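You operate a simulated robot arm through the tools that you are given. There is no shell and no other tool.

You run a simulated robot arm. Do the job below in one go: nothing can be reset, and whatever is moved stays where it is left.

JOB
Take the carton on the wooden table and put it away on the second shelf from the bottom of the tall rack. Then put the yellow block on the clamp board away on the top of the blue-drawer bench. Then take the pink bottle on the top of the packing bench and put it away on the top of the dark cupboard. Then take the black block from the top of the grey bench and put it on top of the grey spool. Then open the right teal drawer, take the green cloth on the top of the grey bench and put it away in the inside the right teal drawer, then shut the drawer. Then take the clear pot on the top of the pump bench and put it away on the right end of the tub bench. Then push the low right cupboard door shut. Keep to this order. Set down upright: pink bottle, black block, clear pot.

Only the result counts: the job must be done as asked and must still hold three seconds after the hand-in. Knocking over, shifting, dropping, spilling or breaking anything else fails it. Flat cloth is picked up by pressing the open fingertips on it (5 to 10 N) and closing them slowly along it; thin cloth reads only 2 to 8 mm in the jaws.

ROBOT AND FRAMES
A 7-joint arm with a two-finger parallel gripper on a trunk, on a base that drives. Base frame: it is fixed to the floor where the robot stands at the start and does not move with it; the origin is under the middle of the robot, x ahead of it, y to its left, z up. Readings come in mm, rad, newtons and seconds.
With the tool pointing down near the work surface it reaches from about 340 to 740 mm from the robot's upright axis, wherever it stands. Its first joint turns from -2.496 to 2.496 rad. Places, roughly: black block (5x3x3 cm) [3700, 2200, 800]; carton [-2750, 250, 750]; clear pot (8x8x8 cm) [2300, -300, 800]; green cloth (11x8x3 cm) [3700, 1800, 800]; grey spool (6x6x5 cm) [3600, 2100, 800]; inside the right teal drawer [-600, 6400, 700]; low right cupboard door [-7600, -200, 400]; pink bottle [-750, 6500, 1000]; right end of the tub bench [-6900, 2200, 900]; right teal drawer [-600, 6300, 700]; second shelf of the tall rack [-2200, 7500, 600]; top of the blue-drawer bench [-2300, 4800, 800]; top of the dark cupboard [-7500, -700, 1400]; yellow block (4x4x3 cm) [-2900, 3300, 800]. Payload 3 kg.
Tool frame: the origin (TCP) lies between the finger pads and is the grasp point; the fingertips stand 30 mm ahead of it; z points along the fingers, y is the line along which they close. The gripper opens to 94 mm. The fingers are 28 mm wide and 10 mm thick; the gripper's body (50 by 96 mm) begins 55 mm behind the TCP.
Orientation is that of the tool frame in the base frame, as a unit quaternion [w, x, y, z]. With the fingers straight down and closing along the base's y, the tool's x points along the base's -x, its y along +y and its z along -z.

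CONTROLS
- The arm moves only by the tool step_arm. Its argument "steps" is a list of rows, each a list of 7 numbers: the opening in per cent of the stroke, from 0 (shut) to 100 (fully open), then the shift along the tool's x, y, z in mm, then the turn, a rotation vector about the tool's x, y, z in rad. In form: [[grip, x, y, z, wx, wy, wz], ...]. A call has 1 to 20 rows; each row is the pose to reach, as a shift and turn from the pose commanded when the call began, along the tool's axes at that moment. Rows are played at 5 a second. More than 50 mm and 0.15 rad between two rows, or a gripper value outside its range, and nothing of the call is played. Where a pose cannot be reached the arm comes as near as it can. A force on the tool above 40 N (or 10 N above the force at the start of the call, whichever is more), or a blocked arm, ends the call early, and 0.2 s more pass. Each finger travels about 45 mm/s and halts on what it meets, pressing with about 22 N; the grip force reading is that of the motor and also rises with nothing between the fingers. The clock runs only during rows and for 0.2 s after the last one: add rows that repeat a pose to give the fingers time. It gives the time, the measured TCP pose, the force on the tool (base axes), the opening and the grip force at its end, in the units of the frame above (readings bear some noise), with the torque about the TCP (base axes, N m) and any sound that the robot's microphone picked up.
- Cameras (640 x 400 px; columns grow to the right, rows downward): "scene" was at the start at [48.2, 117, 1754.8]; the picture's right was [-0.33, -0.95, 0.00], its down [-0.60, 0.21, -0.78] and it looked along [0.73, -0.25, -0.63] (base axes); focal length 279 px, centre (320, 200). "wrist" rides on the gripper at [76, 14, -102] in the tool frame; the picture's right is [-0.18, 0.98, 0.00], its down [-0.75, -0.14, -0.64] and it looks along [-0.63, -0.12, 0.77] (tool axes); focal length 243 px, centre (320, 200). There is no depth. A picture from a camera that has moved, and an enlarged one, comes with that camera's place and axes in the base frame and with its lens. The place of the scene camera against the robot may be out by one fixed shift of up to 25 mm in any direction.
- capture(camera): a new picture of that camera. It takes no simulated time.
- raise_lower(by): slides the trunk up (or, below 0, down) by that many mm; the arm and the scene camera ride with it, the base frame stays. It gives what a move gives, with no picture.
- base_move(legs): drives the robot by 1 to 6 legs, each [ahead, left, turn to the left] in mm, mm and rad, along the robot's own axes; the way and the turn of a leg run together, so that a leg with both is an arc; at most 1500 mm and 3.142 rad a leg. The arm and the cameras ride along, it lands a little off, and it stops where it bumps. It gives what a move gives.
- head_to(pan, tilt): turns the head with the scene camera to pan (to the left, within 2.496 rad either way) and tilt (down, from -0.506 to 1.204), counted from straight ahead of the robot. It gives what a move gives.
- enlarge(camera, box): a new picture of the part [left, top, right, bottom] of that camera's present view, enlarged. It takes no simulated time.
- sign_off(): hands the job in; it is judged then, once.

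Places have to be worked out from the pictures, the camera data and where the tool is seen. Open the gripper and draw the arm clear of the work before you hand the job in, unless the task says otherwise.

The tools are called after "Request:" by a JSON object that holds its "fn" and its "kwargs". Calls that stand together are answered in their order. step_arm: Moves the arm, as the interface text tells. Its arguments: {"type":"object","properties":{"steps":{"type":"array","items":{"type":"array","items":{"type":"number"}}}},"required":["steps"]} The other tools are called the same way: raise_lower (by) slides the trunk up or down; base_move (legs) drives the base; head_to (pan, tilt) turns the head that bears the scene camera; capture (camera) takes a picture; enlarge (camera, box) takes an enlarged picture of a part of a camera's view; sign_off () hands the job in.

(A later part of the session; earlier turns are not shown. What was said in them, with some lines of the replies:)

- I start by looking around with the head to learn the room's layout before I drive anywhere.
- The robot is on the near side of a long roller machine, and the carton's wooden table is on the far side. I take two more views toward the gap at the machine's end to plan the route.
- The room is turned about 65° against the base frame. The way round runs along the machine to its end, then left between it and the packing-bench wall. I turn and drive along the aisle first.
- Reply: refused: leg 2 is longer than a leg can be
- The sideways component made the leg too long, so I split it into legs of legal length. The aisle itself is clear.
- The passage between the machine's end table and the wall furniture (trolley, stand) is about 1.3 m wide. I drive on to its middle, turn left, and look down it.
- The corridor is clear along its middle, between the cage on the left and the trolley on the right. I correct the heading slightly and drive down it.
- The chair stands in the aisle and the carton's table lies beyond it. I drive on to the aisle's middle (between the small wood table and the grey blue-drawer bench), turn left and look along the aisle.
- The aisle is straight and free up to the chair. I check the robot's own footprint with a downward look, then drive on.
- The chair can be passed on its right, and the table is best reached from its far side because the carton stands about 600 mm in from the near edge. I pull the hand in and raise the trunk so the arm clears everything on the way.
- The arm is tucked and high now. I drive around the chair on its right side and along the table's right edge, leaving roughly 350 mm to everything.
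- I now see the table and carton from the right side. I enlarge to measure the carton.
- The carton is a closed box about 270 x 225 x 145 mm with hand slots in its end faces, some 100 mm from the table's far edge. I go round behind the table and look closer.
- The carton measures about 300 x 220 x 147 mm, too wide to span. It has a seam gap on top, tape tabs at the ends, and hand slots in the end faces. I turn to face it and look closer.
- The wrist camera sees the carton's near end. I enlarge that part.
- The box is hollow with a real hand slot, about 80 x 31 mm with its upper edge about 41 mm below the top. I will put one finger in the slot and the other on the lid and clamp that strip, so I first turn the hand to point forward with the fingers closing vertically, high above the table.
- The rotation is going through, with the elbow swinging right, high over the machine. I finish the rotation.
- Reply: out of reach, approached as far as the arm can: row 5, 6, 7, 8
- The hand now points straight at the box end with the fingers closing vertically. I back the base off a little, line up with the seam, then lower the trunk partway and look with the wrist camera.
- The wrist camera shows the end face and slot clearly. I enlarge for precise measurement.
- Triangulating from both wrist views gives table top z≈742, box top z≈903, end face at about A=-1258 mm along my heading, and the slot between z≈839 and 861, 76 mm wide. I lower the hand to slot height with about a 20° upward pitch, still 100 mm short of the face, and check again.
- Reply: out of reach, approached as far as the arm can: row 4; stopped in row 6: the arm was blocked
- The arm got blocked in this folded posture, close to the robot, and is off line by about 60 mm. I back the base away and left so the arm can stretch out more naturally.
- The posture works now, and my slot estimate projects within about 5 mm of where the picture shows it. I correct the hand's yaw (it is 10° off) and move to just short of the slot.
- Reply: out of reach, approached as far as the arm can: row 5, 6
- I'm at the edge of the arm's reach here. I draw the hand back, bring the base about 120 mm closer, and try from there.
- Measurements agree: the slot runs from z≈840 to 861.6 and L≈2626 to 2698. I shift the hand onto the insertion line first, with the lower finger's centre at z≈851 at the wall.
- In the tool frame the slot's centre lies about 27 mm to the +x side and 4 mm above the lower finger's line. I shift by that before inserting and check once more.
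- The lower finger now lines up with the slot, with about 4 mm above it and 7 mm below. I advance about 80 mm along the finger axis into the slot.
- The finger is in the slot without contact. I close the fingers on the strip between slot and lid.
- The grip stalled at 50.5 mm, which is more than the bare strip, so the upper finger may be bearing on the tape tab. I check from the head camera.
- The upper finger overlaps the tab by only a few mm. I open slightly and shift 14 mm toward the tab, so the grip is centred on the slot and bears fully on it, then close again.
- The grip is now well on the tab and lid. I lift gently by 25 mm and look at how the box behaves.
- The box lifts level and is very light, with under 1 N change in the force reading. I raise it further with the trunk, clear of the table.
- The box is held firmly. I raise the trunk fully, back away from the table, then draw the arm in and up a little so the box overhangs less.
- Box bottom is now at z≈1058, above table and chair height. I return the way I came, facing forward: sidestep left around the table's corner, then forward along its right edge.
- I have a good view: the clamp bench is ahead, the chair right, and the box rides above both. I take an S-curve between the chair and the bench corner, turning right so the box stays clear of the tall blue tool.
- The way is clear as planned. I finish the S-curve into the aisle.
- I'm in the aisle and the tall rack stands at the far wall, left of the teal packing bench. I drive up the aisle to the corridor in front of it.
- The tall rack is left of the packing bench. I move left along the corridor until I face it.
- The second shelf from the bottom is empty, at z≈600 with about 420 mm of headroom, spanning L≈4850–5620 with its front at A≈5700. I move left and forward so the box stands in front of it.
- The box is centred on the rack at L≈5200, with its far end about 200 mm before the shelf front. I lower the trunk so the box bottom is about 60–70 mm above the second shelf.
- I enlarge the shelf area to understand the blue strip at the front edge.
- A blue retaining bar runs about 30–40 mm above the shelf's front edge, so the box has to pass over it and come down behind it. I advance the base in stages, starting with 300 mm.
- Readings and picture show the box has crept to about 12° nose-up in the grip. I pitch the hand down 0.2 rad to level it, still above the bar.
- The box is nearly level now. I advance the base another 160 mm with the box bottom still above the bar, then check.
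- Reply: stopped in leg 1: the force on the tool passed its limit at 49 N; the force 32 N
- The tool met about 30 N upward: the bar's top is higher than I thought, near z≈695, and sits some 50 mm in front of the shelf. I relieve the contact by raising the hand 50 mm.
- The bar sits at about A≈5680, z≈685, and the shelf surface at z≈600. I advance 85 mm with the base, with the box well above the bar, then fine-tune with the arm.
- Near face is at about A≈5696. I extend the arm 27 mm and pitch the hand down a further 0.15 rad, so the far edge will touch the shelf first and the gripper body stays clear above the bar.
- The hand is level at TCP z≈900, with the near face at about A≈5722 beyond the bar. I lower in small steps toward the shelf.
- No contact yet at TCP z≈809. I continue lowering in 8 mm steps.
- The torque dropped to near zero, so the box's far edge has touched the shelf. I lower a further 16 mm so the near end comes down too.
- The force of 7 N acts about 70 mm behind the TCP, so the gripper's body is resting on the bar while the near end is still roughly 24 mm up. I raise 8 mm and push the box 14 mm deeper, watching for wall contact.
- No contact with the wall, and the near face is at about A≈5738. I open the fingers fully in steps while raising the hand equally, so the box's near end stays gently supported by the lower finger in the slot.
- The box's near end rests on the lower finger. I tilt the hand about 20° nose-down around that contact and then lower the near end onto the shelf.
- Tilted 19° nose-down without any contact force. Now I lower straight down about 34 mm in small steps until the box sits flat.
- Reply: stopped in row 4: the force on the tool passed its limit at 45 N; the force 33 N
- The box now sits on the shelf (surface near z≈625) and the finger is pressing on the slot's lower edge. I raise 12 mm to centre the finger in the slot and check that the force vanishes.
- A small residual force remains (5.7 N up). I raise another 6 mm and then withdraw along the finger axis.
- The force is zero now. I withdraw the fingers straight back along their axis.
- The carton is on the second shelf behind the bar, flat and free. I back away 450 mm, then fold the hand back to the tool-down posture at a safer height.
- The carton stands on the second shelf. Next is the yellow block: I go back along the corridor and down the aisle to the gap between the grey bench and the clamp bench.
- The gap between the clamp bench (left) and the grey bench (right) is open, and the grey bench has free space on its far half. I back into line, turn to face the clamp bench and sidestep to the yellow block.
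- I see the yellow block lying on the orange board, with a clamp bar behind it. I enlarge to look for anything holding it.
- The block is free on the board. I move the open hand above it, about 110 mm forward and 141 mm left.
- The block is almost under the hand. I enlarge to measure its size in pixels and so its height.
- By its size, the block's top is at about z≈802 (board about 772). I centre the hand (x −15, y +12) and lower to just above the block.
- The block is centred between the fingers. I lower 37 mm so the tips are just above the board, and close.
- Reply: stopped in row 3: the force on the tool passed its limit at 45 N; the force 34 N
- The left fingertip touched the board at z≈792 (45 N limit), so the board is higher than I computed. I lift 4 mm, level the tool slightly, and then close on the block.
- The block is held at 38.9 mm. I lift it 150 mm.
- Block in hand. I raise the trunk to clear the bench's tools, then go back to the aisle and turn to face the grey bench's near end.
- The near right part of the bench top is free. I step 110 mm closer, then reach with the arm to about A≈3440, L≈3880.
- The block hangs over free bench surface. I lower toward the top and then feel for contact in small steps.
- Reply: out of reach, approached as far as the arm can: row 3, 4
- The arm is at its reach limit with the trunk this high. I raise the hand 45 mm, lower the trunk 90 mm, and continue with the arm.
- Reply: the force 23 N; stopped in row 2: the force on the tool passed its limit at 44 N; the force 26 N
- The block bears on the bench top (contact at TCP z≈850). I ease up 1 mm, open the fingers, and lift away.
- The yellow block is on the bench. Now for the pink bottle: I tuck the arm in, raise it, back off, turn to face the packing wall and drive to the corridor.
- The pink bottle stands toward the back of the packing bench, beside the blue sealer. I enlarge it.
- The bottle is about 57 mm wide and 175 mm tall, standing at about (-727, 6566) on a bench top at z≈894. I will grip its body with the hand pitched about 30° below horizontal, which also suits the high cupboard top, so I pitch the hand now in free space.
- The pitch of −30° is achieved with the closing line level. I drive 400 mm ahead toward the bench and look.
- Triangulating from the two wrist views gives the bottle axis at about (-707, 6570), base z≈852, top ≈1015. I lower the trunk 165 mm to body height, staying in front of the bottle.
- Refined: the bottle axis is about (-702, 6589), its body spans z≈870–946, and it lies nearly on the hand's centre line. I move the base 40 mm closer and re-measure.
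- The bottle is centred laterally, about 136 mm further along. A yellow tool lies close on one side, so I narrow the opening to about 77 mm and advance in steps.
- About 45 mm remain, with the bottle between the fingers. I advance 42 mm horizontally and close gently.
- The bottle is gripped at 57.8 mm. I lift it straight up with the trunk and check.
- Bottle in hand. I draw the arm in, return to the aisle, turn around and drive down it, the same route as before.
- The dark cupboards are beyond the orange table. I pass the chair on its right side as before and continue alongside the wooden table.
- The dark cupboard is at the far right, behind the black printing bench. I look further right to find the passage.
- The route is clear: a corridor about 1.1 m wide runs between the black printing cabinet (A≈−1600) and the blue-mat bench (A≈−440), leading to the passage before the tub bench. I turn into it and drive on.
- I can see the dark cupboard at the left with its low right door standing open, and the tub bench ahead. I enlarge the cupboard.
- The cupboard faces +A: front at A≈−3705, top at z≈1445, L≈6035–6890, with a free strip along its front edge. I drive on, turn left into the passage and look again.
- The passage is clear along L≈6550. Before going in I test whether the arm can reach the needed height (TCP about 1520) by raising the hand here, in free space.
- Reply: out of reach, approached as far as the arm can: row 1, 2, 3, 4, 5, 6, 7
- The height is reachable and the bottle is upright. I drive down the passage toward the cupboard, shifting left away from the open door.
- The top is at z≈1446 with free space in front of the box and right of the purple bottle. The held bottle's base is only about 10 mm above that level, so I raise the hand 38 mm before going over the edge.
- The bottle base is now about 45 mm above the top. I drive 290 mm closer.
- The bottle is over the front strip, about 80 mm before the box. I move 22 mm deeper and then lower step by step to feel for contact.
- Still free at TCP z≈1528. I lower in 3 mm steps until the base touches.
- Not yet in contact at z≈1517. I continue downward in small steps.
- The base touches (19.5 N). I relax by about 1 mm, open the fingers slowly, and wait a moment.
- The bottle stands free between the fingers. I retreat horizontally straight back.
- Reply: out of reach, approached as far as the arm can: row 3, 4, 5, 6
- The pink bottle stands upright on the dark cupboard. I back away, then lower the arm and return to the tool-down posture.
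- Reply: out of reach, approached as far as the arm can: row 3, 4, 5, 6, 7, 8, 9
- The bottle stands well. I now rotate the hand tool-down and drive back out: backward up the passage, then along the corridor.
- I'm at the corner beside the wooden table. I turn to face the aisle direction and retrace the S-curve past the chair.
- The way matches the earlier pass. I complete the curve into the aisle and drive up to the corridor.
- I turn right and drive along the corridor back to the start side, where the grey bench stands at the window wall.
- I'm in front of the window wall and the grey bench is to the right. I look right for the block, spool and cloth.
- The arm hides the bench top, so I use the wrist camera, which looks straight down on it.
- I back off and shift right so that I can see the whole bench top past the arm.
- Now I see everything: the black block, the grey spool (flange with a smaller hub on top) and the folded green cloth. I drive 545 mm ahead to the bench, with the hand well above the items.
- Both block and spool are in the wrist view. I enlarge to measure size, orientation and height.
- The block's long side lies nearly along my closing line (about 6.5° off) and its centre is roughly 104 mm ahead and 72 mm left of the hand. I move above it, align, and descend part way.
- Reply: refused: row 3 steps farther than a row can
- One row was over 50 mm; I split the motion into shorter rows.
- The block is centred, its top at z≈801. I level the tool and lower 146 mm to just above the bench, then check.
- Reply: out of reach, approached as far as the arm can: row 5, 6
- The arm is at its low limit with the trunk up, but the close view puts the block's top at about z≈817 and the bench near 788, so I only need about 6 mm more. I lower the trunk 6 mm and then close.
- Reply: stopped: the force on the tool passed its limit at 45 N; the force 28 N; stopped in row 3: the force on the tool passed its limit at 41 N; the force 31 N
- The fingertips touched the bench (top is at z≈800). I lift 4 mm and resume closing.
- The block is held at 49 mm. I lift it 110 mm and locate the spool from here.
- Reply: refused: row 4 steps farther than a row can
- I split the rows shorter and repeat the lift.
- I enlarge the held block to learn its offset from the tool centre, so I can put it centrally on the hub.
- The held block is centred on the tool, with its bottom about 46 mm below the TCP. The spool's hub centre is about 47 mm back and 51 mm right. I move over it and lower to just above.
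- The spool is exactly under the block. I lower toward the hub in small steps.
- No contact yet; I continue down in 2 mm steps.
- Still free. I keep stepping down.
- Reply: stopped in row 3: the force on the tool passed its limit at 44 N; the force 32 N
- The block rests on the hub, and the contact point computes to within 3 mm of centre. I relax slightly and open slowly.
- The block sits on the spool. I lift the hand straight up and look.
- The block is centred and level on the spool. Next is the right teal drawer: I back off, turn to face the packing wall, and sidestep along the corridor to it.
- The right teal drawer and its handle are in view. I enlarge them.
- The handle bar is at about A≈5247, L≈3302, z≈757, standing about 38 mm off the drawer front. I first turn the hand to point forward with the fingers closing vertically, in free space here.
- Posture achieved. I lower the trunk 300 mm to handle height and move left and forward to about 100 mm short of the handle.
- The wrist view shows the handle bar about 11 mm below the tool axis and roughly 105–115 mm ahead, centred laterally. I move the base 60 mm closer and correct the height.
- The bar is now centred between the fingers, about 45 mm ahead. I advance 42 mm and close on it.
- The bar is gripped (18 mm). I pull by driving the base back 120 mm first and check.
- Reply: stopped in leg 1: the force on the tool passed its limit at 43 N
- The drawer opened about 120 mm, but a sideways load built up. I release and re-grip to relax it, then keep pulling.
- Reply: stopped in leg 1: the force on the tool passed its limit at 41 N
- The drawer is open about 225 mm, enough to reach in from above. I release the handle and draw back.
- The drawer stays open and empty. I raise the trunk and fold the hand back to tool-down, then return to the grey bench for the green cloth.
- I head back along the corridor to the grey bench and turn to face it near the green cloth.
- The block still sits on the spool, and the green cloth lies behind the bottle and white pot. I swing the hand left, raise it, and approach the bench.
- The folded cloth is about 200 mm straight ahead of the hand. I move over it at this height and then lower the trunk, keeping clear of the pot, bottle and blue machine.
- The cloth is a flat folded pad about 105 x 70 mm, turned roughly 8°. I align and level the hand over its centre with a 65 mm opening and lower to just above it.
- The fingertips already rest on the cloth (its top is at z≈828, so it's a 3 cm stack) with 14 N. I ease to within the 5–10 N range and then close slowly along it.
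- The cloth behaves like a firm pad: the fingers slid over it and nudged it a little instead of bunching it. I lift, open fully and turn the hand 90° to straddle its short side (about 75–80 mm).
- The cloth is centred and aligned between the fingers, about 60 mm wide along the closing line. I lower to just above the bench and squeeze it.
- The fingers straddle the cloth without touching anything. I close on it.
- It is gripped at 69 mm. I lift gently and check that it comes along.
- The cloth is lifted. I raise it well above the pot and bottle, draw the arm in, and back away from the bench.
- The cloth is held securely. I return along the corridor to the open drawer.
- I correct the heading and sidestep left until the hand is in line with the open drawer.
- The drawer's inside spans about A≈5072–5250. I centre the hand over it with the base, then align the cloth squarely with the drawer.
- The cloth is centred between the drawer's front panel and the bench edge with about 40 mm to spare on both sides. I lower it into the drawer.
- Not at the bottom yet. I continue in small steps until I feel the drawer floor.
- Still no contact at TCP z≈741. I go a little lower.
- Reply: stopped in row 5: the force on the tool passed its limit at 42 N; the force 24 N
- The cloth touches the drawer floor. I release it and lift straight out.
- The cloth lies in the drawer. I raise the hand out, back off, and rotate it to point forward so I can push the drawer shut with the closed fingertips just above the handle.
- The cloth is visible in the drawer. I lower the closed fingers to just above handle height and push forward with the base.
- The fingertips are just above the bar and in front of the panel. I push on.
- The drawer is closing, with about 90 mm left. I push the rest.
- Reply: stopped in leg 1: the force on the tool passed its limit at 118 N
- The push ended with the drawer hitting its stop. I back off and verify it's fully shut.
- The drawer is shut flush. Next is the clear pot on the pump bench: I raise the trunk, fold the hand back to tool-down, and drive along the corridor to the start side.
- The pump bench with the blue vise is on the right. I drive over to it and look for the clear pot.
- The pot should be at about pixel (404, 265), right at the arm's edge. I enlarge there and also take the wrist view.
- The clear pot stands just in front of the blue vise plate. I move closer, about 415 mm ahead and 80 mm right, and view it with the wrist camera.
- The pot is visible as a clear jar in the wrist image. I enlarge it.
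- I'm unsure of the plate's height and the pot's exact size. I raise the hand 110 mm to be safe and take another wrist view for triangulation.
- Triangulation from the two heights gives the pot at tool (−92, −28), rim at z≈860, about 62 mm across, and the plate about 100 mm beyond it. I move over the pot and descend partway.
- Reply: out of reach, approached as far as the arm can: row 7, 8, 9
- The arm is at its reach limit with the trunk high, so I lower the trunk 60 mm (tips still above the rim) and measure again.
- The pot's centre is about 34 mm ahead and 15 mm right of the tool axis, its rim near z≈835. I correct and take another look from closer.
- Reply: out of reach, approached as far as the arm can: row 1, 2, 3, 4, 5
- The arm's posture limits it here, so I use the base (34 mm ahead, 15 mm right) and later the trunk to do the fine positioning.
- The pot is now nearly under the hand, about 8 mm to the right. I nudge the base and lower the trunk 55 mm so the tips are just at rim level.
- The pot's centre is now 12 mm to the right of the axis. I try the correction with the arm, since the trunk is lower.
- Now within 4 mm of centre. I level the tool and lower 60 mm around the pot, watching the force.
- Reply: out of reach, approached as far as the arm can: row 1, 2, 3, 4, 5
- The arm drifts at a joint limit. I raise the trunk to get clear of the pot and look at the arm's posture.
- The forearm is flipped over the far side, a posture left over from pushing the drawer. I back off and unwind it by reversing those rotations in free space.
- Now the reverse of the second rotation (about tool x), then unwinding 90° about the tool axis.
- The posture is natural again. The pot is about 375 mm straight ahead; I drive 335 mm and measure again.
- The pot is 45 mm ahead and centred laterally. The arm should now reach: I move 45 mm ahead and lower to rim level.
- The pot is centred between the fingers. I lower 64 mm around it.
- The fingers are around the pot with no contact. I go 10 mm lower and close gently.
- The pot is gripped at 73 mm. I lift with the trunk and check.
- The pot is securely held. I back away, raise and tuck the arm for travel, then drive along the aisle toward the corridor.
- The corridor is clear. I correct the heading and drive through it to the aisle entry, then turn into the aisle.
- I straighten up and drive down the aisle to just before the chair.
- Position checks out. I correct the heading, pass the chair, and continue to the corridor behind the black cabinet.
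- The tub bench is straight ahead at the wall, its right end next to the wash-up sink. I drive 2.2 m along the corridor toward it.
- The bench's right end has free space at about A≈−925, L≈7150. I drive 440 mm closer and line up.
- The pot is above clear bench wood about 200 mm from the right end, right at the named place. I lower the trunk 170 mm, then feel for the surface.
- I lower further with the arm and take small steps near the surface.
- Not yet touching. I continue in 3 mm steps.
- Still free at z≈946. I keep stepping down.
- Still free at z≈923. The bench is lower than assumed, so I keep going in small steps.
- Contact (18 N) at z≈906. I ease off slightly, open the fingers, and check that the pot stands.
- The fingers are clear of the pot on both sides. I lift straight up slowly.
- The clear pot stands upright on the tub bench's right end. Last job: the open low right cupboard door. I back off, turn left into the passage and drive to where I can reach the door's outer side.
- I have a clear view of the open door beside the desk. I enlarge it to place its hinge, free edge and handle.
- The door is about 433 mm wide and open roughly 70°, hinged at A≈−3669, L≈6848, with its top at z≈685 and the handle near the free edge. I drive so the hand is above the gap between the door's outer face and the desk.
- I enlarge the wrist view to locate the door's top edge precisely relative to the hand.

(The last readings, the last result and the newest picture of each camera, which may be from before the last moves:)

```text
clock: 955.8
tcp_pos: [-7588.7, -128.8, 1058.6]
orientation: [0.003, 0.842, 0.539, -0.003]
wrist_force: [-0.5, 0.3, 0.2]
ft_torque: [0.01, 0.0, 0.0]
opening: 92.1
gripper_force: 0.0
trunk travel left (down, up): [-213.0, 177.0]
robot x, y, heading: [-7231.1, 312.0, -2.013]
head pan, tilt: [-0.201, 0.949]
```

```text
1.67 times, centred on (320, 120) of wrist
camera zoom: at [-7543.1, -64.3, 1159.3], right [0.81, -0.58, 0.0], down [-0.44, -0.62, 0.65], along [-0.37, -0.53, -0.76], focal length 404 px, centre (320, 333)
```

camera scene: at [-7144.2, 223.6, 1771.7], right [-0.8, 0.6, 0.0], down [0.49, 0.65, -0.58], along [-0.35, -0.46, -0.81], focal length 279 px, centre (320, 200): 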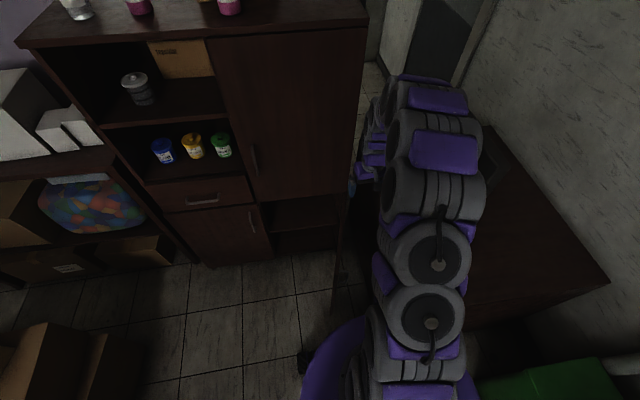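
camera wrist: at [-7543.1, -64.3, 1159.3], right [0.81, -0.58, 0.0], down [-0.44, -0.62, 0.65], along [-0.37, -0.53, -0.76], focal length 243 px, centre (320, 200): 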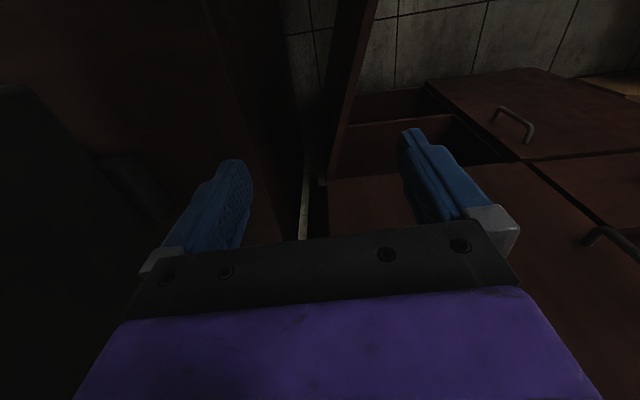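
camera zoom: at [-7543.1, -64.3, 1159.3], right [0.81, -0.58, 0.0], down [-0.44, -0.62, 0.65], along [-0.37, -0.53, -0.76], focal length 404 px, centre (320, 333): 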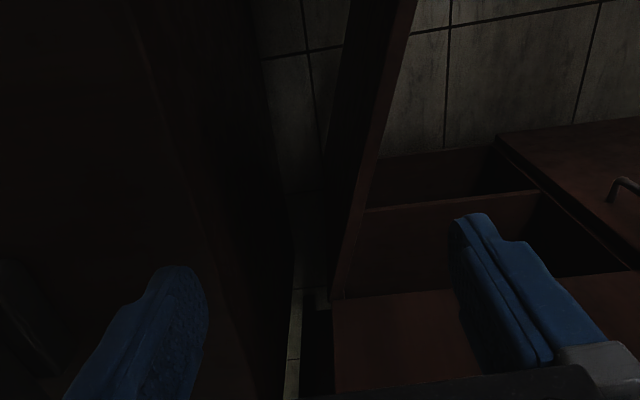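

The door's outer face is about 60 mm to the left of the hand and the desk about 135 mm to the right. I close the fingers and lower into the gap.

Request:
{"fn": "step_arm", "kwargs": {"steps": [[60, 0, 0, 0, 0, 0, 0], [30, 0, 0, 0, 0, 0, 0], [0, 0, 0, 0, 0, 0, 0], [0, 0, 0, 0, 0, 0, 0], [0, 0, 0, 0, 0, 0, 0]]}}

Request:
{"fn": "raise_lower", "kwargs": {"by": -205}}

Request:
{"fn": "capture", "kwargs": {"camera": "wrist"}}

Request:
{"fn": "capture", "kwargs": {"camera": "scene"}}

```text
clock: 957.0
tcp_pos: [-7587.1, -126.9, 1058.3]
orientation: [0.003, 0.842, 0.539, -0.003]
wrist_force: [0.4, 0.1, -0.1]
ft_torque: [-0.03, -0.02, 0.0]
opening: 0.0
gripper_force: 9.7
trunk travel left (down, up): [-213.0, 177.0]
robot x, y, heading: [-7230.8, 310.2, -2.022]
head pan, tilt: [-0.201, 0.949]
```

```text
clock: 959.2
tcp_pos: [-7589.4, -128.0, 853.2]
orientation: [0.002, 0.842, 0.539, -0.004]
wrist_force: [-0.5, 0.5, 0.4]
ft_torque: [0.01, 0.02, 0.01]
opening: 0.3
gripper_force: 22.4
trunk travel left (down, up): [-8.0, 382.0]
robot x, y, heading: [-7228.8, 310.1, -2.019]
head pan, tilt: [-0.201, 0.949]
```

```text
taken
camera wrist: at [-7542.8, -64.1, 954.5], right [0.81, -0.58, 0.0], down [-0.44, -0.62, 0.65], along [-0.37, -0.53, -0.76], focal length 243 px, centre (320, 200)
```

wrist: 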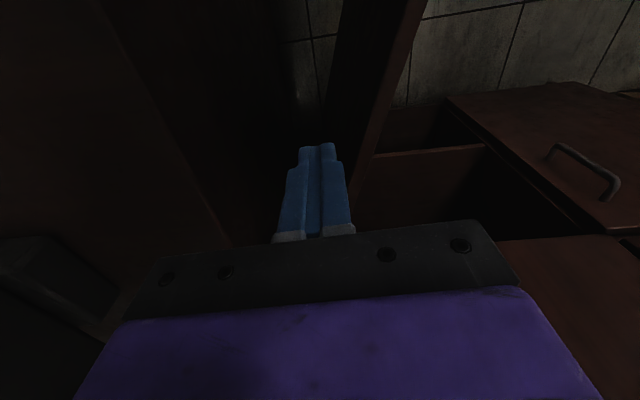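

```text
taken
camera scene: at [-7143.6, 224.2, 1566.8], right [-0.8, 0.6, 0.0], down [0.49, 0.65, -0.58], along [-0.35, -0.46, -0.81], focal length 279 px, centre (320, 200)
```

scene: 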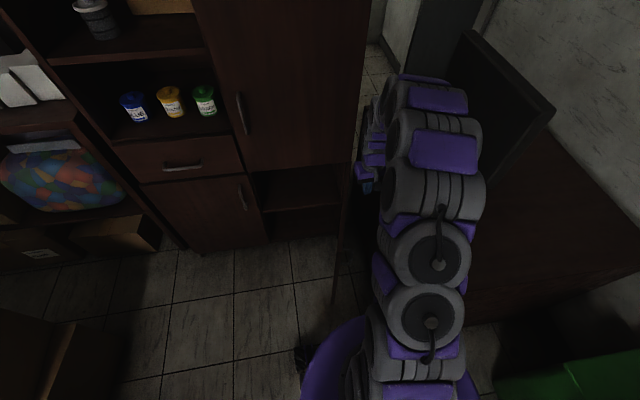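

Clear so far. I lower the hand a further 205 mm with the arm so the fingers are beside the door's upper part.

Request:
{"fn": "step_arm", "kwargs": {"steps": [[0, 0, 0, 40, 0, 0, 0], [0, 0, 0, 80, 0, 0, 0], [0, 0, 0, 120, 0, 0, 0], [0, 0, 0, 160, 0, 0, 0], [0, 0, 0, 200, 0, 0, 0], [0, 0, 0, 208, 0, 0, 0], [0, 0, 0, 208, 0, 0, 0]]}}

Request:
{"fn": "capture", "kwargs": {"camera": "wrist"}}

Request:
{"fn": "capture", "kwargs": {"camera": "scene"}}

```text
clock: 960.8
tcp_pos: [-7589.4, -128.8, 644.8]
orientation: [0.003, 0.843, 0.539, -0.003]
wrist_force: [0.8, 0.6, -0.5]
ft_torque: [-0.03, -0.03, -0.02]
opening: 0.0
gripper_force: 21.9
trunk travel left (down, up): [-8.0, 382.0]
robot x, y, heading: [-7224.4, 311.0, -2.014]
head pan, tilt: [-0.201, 0.949]
```

```text
taken
camera wrist: at [-7543.7, -65.3, 746.4], right [0.81, -0.58, 0.0], down [-0.44, -0.62, 0.65], along [-0.37, -0.53, -0.76], focal length 243 px, centre (320, 200)
```

wrist: 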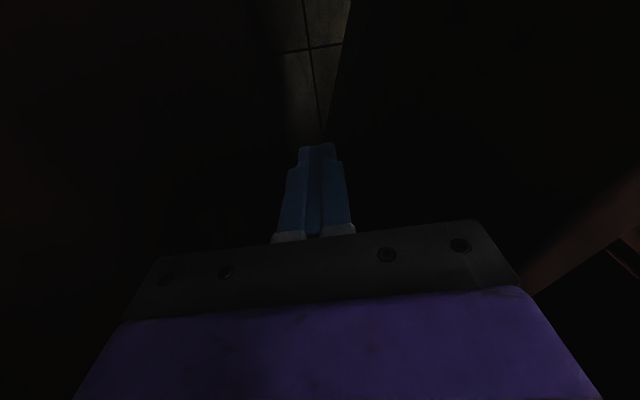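

```text
taken
camera scene: at [-7144.0, 223.8, 1566.7], right [-0.8, 0.6, 0.0], down [0.49, 0.65, -0.58], along [-0.35, -0.46, -0.81], focal length 279 px, centre (320, 200)
```

scene: 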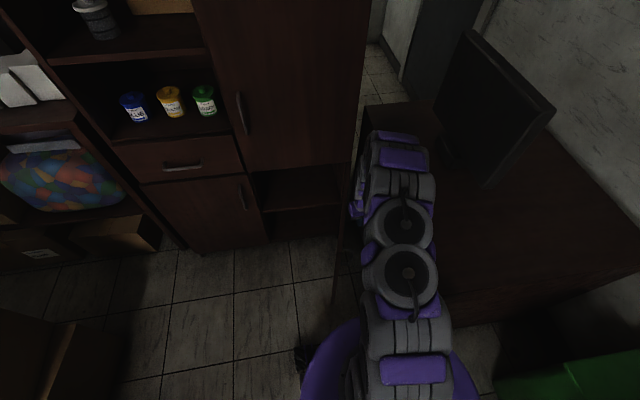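

The hand is in place beside the door. I now push it leftwards along the door's arc with short base legs.

Request:
{"fn": "base_move", "kwargs": {"legs": [[9, 85, 0], [25, 40, 0]]}}

Request:
{"fn": "capture", "kwargs": {"camera": "scene"}}

```text
clock: 962.4
tcp_pos: [-7502.9, -208.5, 643.4]
orientation: [0.011, 0.844, 0.537, -0.001]
wrist_force: [-1.0, 0.7, 0.0]
ft_torque: [-0.01, -0.06, 0.02]
opening: 0.2
gripper_force: 21.5
trunk travel left (down, up): [-8.0, 382.0]
robot x, y, heading: [-7132.4, 230.7, -2.016]
head pan, tilt: [-0.201, 0.949]
```

```text
taken
camera scene: at [-7042.8, 137.9, 1566.0], right [-0.8, 0.6, 0.0], down [0.49, 0.65, -0.58], along [-0.35, -0.46, -0.81], focal length 279 px, centre (320, 200)
```

scene: 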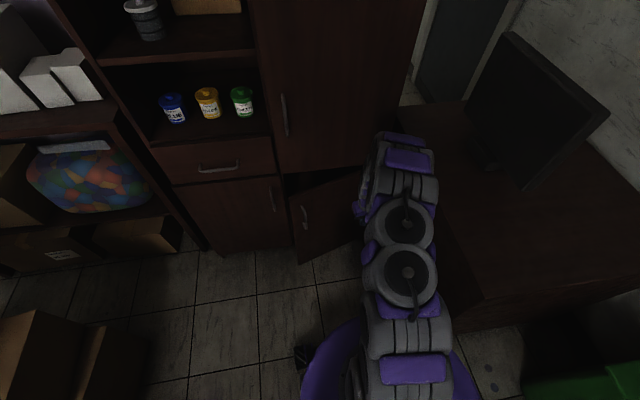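

The door is swinging shut and is about half closed. I continue along the arc.

Request:
{"fn": "base_move", "kwargs": {"legs": [[32, 35, 0], [40, 29, 0]]}}

Request:
{"fn": "capture", "kwargs": {"camera": "scene"}}

```text
clock: 963.8
tcp_pos: [-7475.0, -303.1, 645.5]
orientation: [0.009, 0.843, 0.537, -0.004]
wrist_force: [0.7, -0.1, 0.8]
ft_torque: [0.01, -0.01, -0.03]
opening: 0.1
gripper_force: 21.4
trunk travel left (down, up): [-8.0, 382.0]
robot x, y, heading: [-7108.2, 133.2, -2.02]
head pan, tilt: [-0.201, 0.949]
```

```text
taken
camera scene: at [-6993.9, 31.1, 1563.8], right [-0.8, 0.6, 0.02], down [0.48, 0.66, -0.58], along [-0.36, -0.46, -0.81], focal length 279 px, centre (320, 200)
```

scene: 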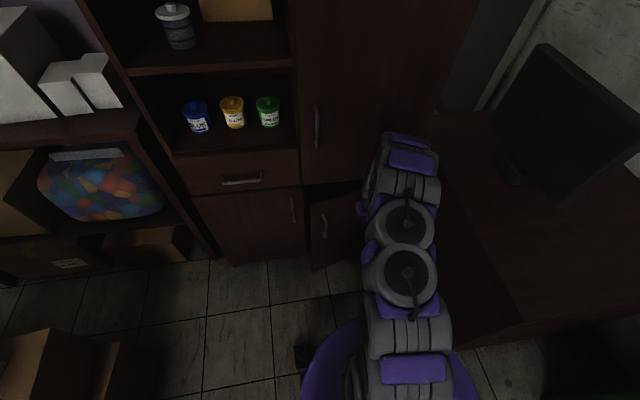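

The door is largely closed. I push a little further ahead, staying clear of the upper door with the wrist.

Request:
{"fn": "base_move", "kwargs": {"legs": [[45, 20, 0], [38, 10, 0]]}}

Request:
{"fn": "capture", "kwargs": {"camera": "scene"}}

Request:
{"fn": "enlarge", "kwargs": {"camera": "scene", "box": [260, 120, 440, 300]}}

```text
clock: 965.2
tcp_pos: [-7478.8, -393.5, 646.3]
orientation: [0.012, 0.842, 0.539, -0.004]
wrist_force: [0.0, -0.7, 0.3]
ft_torque: [0.05, 0.01, -0.03]
opening: 0.0
gripper_force: 22.0
trunk travel left (down, up): [-8.0, 382.0]
robot x, y, heading: [-7111.0, 45.1, -2.013]
head pan, tilt: [-0.201, 0.949]
```

```text
taken
camera scene: at [-6994.1, -60.9, 1563.4], right [-0.8, 0.6, 0.02], down [0.48, 0.66, -0.58], along [-0.37, -0.45, -0.81], focal length 279 px, centre (320, 200)
```

scene: 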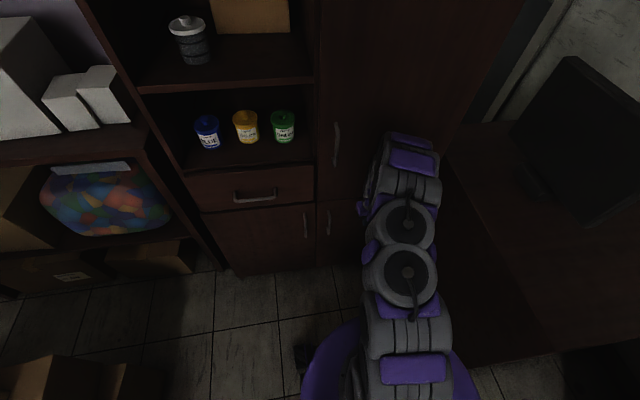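

```text
2.22 times, centred on (350, 210) of scene
camera zoom: at [-6994.1, -60.9, 1563.4], right [-0.8, 0.6, 0.02], down [0.48, 0.66, -0.58], along [-0.37, -0.45, -0.81], focal length 619 px, centre (253, 178)
```

zoom: 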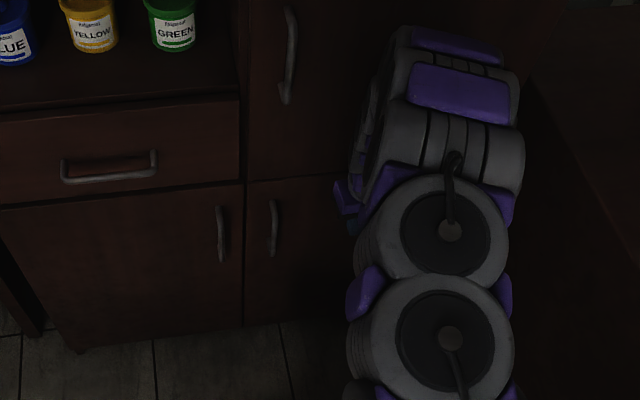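

The door now appears flush with its neighbour. I back off, raise the hand, and inspect from a clear angle.

Request:
{"fn": "base_move", "kwargs": {"legs": [[-200, 0, 0]]}}

Request:
{"fn": "raise_lower", "kwargs": {"by": 250}}

Request:
{"fn": "base_move", "kwargs": {"legs": [[-350, 60, 0]]}}

Request:
{"fn": "head_to", "kwargs": {"pan": -0.05, "tilt": 0.75}}

Request:
{"fn": "capture", "kwargs": {"camera": "scene"}}

Request:
{"fn": "enlarge", "kwargs": {"camera": "scene", "box": [220, 140, 440, 310]}}

```text
clock: 966.8
tcp_pos: [-7406.4, -205.5, 644.5]
orientation: [0.022, 0.843, 0.537, 0.0]
wrist_force: [-0.9, 0.2, 0.7]
ft_torque: [0.0, -0.05, 0.01]
opening: 0.0
gripper_force: 21.9
trunk travel left (down, up): [-8.0, 382.0]
robot x, y, heading: [-7021.6, 223.0, -2.025]
head pan, tilt: [-0.201, 0.949]
```

```text
clock: 969.4
tcp_pos: [-7411.5, -202.1, 894.6]
orientation: [0.025, 0.843, 0.537, 0.001]
wrist_force: [0.3, 0.5, -0.2]
ft_torque: [-0.02, -0.02, 0.0]
opening: 0.0
gripper_force: 21.9
trunk travel left (down, up): [-258.0, 132.0]
robot x, y, heading: [-7025.3, 223.3, -2.021]
head pan, tilt: [-0.201, 0.949]
```

```text
clock: 971.7
tcp_pos: [-7203.6, 81.8, 895.8]
orientation: [0.025, 0.842, 0.538, -0.001]
wrist_force: [0.1, -0.6, 0.8]
ft_torque: [-0.04, 0.0, -0.01]
opening: 0.1
gripper_force: 21.8
trunk travel left (down, up): [-258.0, 132.0]
robot x, y, heading: [-6818.2, 507.7, -2.02]
head pan, tilt: [-0.201, 0.949]
```

```text
clock: 972.4
tcp_pos: [-7201.5, 83.2, 896.9]
orientation: [0.026, 0.843, 0.537, 0.0]
wrist_force: [0.3, -0.3, 0.0]
ft_torque: [-0.02, 0.02, -0.05]
opening: 0.0
gripper_force: 21.5
trunk travel left (down, up): [-258.0, 132.0]
robot x, y, heading: [-6819.7, 506.1, -2.016]
head pan, tilt: [-0.051, 0.75]
```

```text
taken
camera scene: at [-6728.9, 403.7, 1832.1], right [-0.88, 0.48, 0.0], down [0.33, 0.6, -0.73], along [-0.35, -0.64, -0.68], focal length 279 px, centre (320, 200)
```

scene: 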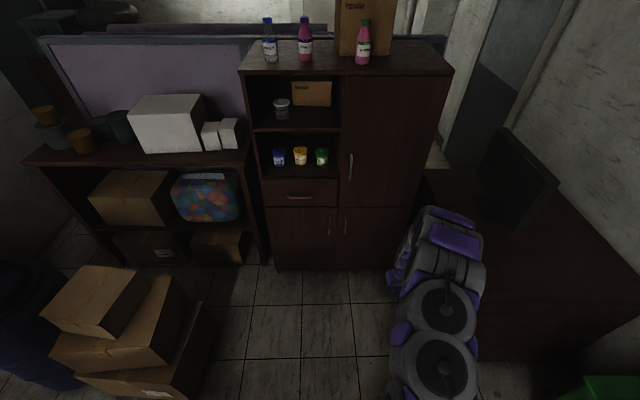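

```text
2.35 times, centred on (330, 225) of scene
camera zoom: at [-6728.9, 403.7, 1832.1], right [-0.88, 0.48, 0.0], down [0.33, 0.6, -0.73], along [-0.35, -0.64, -0.68], focal length 656 px, centre (296, 141)
```

zoom: 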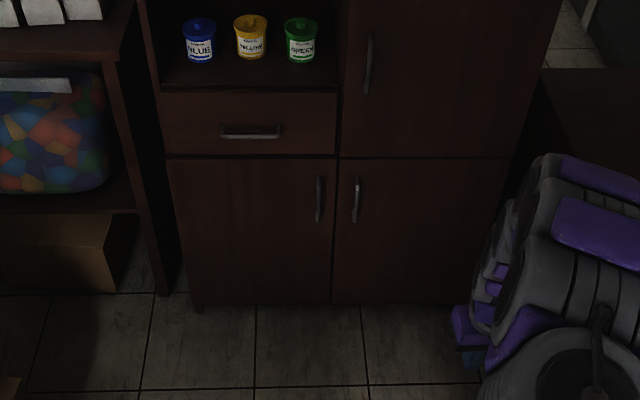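

It looks shut. I zoom in on the meeting edge of the two lower doors to make sure it is flush.

Request:
{"fn": "enlarge", "kwargs": {"camera": "scene", "box": [315, 195, 415, 280]}}

```text
4.71 times, centred on (365, 238) of scene
camera zoom: at [-6728.9, 403.7, 1832.1], right [-0.88, 0.48, 0.0], down [0.33, 0.6, -0.73], along [-0.35, -0.64, -0.68], focal length 1311 px, centre (108, 24)
```

zoom: 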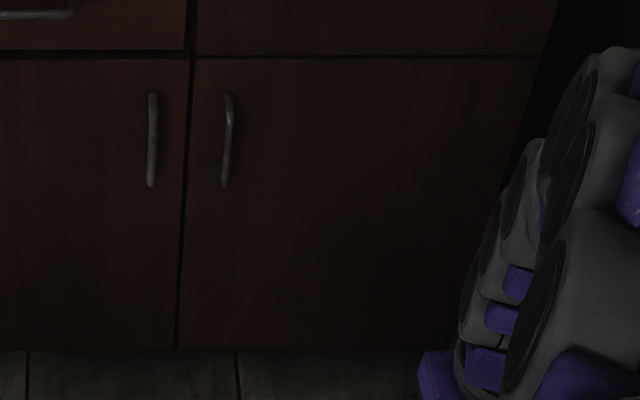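

The lower doors are perfectly flush, so it's shut. I open the gripper and draw the arm clear of everything.

Request:
{"fn": "step_arm", "kwargs": {"steps": [[40, 20, 0, -20, 0, 0, 0], [80, 40, 0, -60, 0, 0, 0], [100, 60, 0, -100, 0, 0, 0], [100, 80, 0, -140, 0, 0, 0], [100, 80, 0, -140, 0, 0, 0], [100, 80, 0, -140, 0, 0, 0]]}}

Request:
{"fn": "base_move", "kwargs": {"legs": [[-600, -100, 0]]}}

Request:
{"fn": "head_to", "kwargs": {"pan": -0.7, "tilt": 0.55}}

Request:
{"fn": "capture", "kwargs": {"camera": "scene"}}

Request:
{"fn": "head_to", "kwargs": {"pan": -1.9, "tilt": 0.6}}

Request:
{"fn": "capture", "kwargs": {"camera": "scene"}}

```text
clock: 973.8
tcp_pos: [-7172.1, 164.4, 1034.6]
orientation: [0.025, 0.843, 0.538, 0.0]
wrist_force: [-0.1, -0.4, 1.0]
ft_torque: [0.0, -0.01, 0.02]
opening: 93.8
gripper_force: 0.1
trunk travel left (down, up): [-258.0, 132.0]
robot x, y, heading: [-6818.9, 504.8, -2.021]
head pan, tilt: [-0.051, 0.75]
```

```text
clock: 977.2
tcp_pos: [-6996.8, 748.9, 1034.7]
orientation: [0.024, 0.841, 0.54, 0.0]
wrist_force: [1.5, 0.1, -0.2]
ft_torque: [-0.02, -0.02, -0.03]
opening: 93.9
gripper_force: 0.2
trunk travel left (down, up): [-258.0, 132.0]
robot x, y, heading: [-6641.8, 1095.6, -2.016]
head pan, tilt: [-0.051, 0.75]
```

```text
clock: 978.3
tcp_pos: [-6997.9, 749.9, 1034.7]
orientation: [0.025, 0.841, 0.54, -0.001]
wrist_force: [-0.1, 0.1, 0.0]
ft_torque: [-0.04, 0.03, -0.01]
opening: 94.1
gripper_force: 0.1
trunk travel left (down, up): [-258.0, 132.0]
robot x, y, heading: [-6645.0, 1097.7, -2.016]
head pan, tilt: [-0.7, 0.55]
```

```text
taken
camera scene: at [-6597.6, 1027.5, 1849.6], right [-0.42, 0.91, 0.0], down [0.48, 0.22, -0.85], along [-0.77, -0.35, -0.52], focal length 279 px, centre (320, 200)
```

scene: 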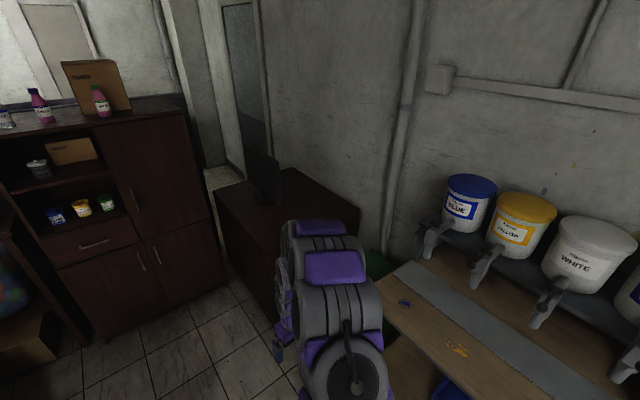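

```text
clock: 979.7
tcp_pos: [-6995.7, 747.8, 1033.9]
orientation: [0.025, 0.841, 0.54, -0.002]
wrist_force: [1.1, 0.1, -1.1]
ft_torque: [0.01, 0.02, -0.02]
opening: 93.9
gripper_force: 0.0
trunk travel left (down, up): [-258.0, 132.0]
robot x, y, heading: [-6645.5, 1093.4, -2.018]
head pan, tilt: [-1.901, 0.6]
```

```text
taken
camera scene: at [-6579.3, 1126.7, 1845.3], right [0.7, 0.72, 0.0], down [0.41, -0.39, -0.83], along [-0.59, 0.58, -0.56], focal length 279 px, centre (320, 200)
```

scene: 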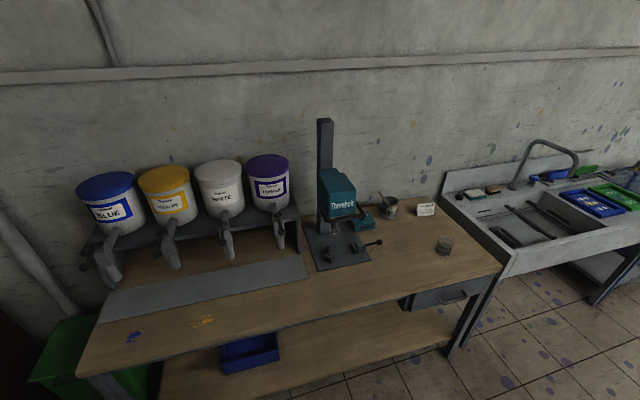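

Every task has been seen complete: the doors are shut, the bottle and pot are upright, and the gripper is open and clear. I hand the job in.

Request:
{"fn": "sign_off", "kwargs": {}}

```text
The job is handed in.
```

I did all seven tasks in the order you gave and handed the job in. I don't have the judge's result. I last saw each item in its place, but I didn't drive back to re-check the earlier ones before handing in.

1. **Carton:** It lies flat on the second shelf of the tall rack, behind the blue bar. While going in, it pressed against that bar once; I lifted it clear and carried on.
2. **Yellow block:** It is on the free near end of the blue-drawer bench. It turned slightly when I let go.
3. **Pink bottle:** It stands upright on the dark cupboard, in front of the box.
4. **Black block:** It sits centred and level on the grey spool.
5. **Green cloth:** It is inside the right teal drawer, which is shut flush. The cloth is a firm folded pad, so pressing and closing on it only slid it slightly; I gripped it by its sides instead. The drawer hit its stop hard (118 N) on the final push. Nothing visible on the bench moved.
6. **Clear pot:** It stands upright on the right end of the tub bench.
7. **Low right cupboard door:** It is shut and flush with the door beside it.

The gripper is open and the arm is clear of the work. I saw nothing else knocked over or displaced.
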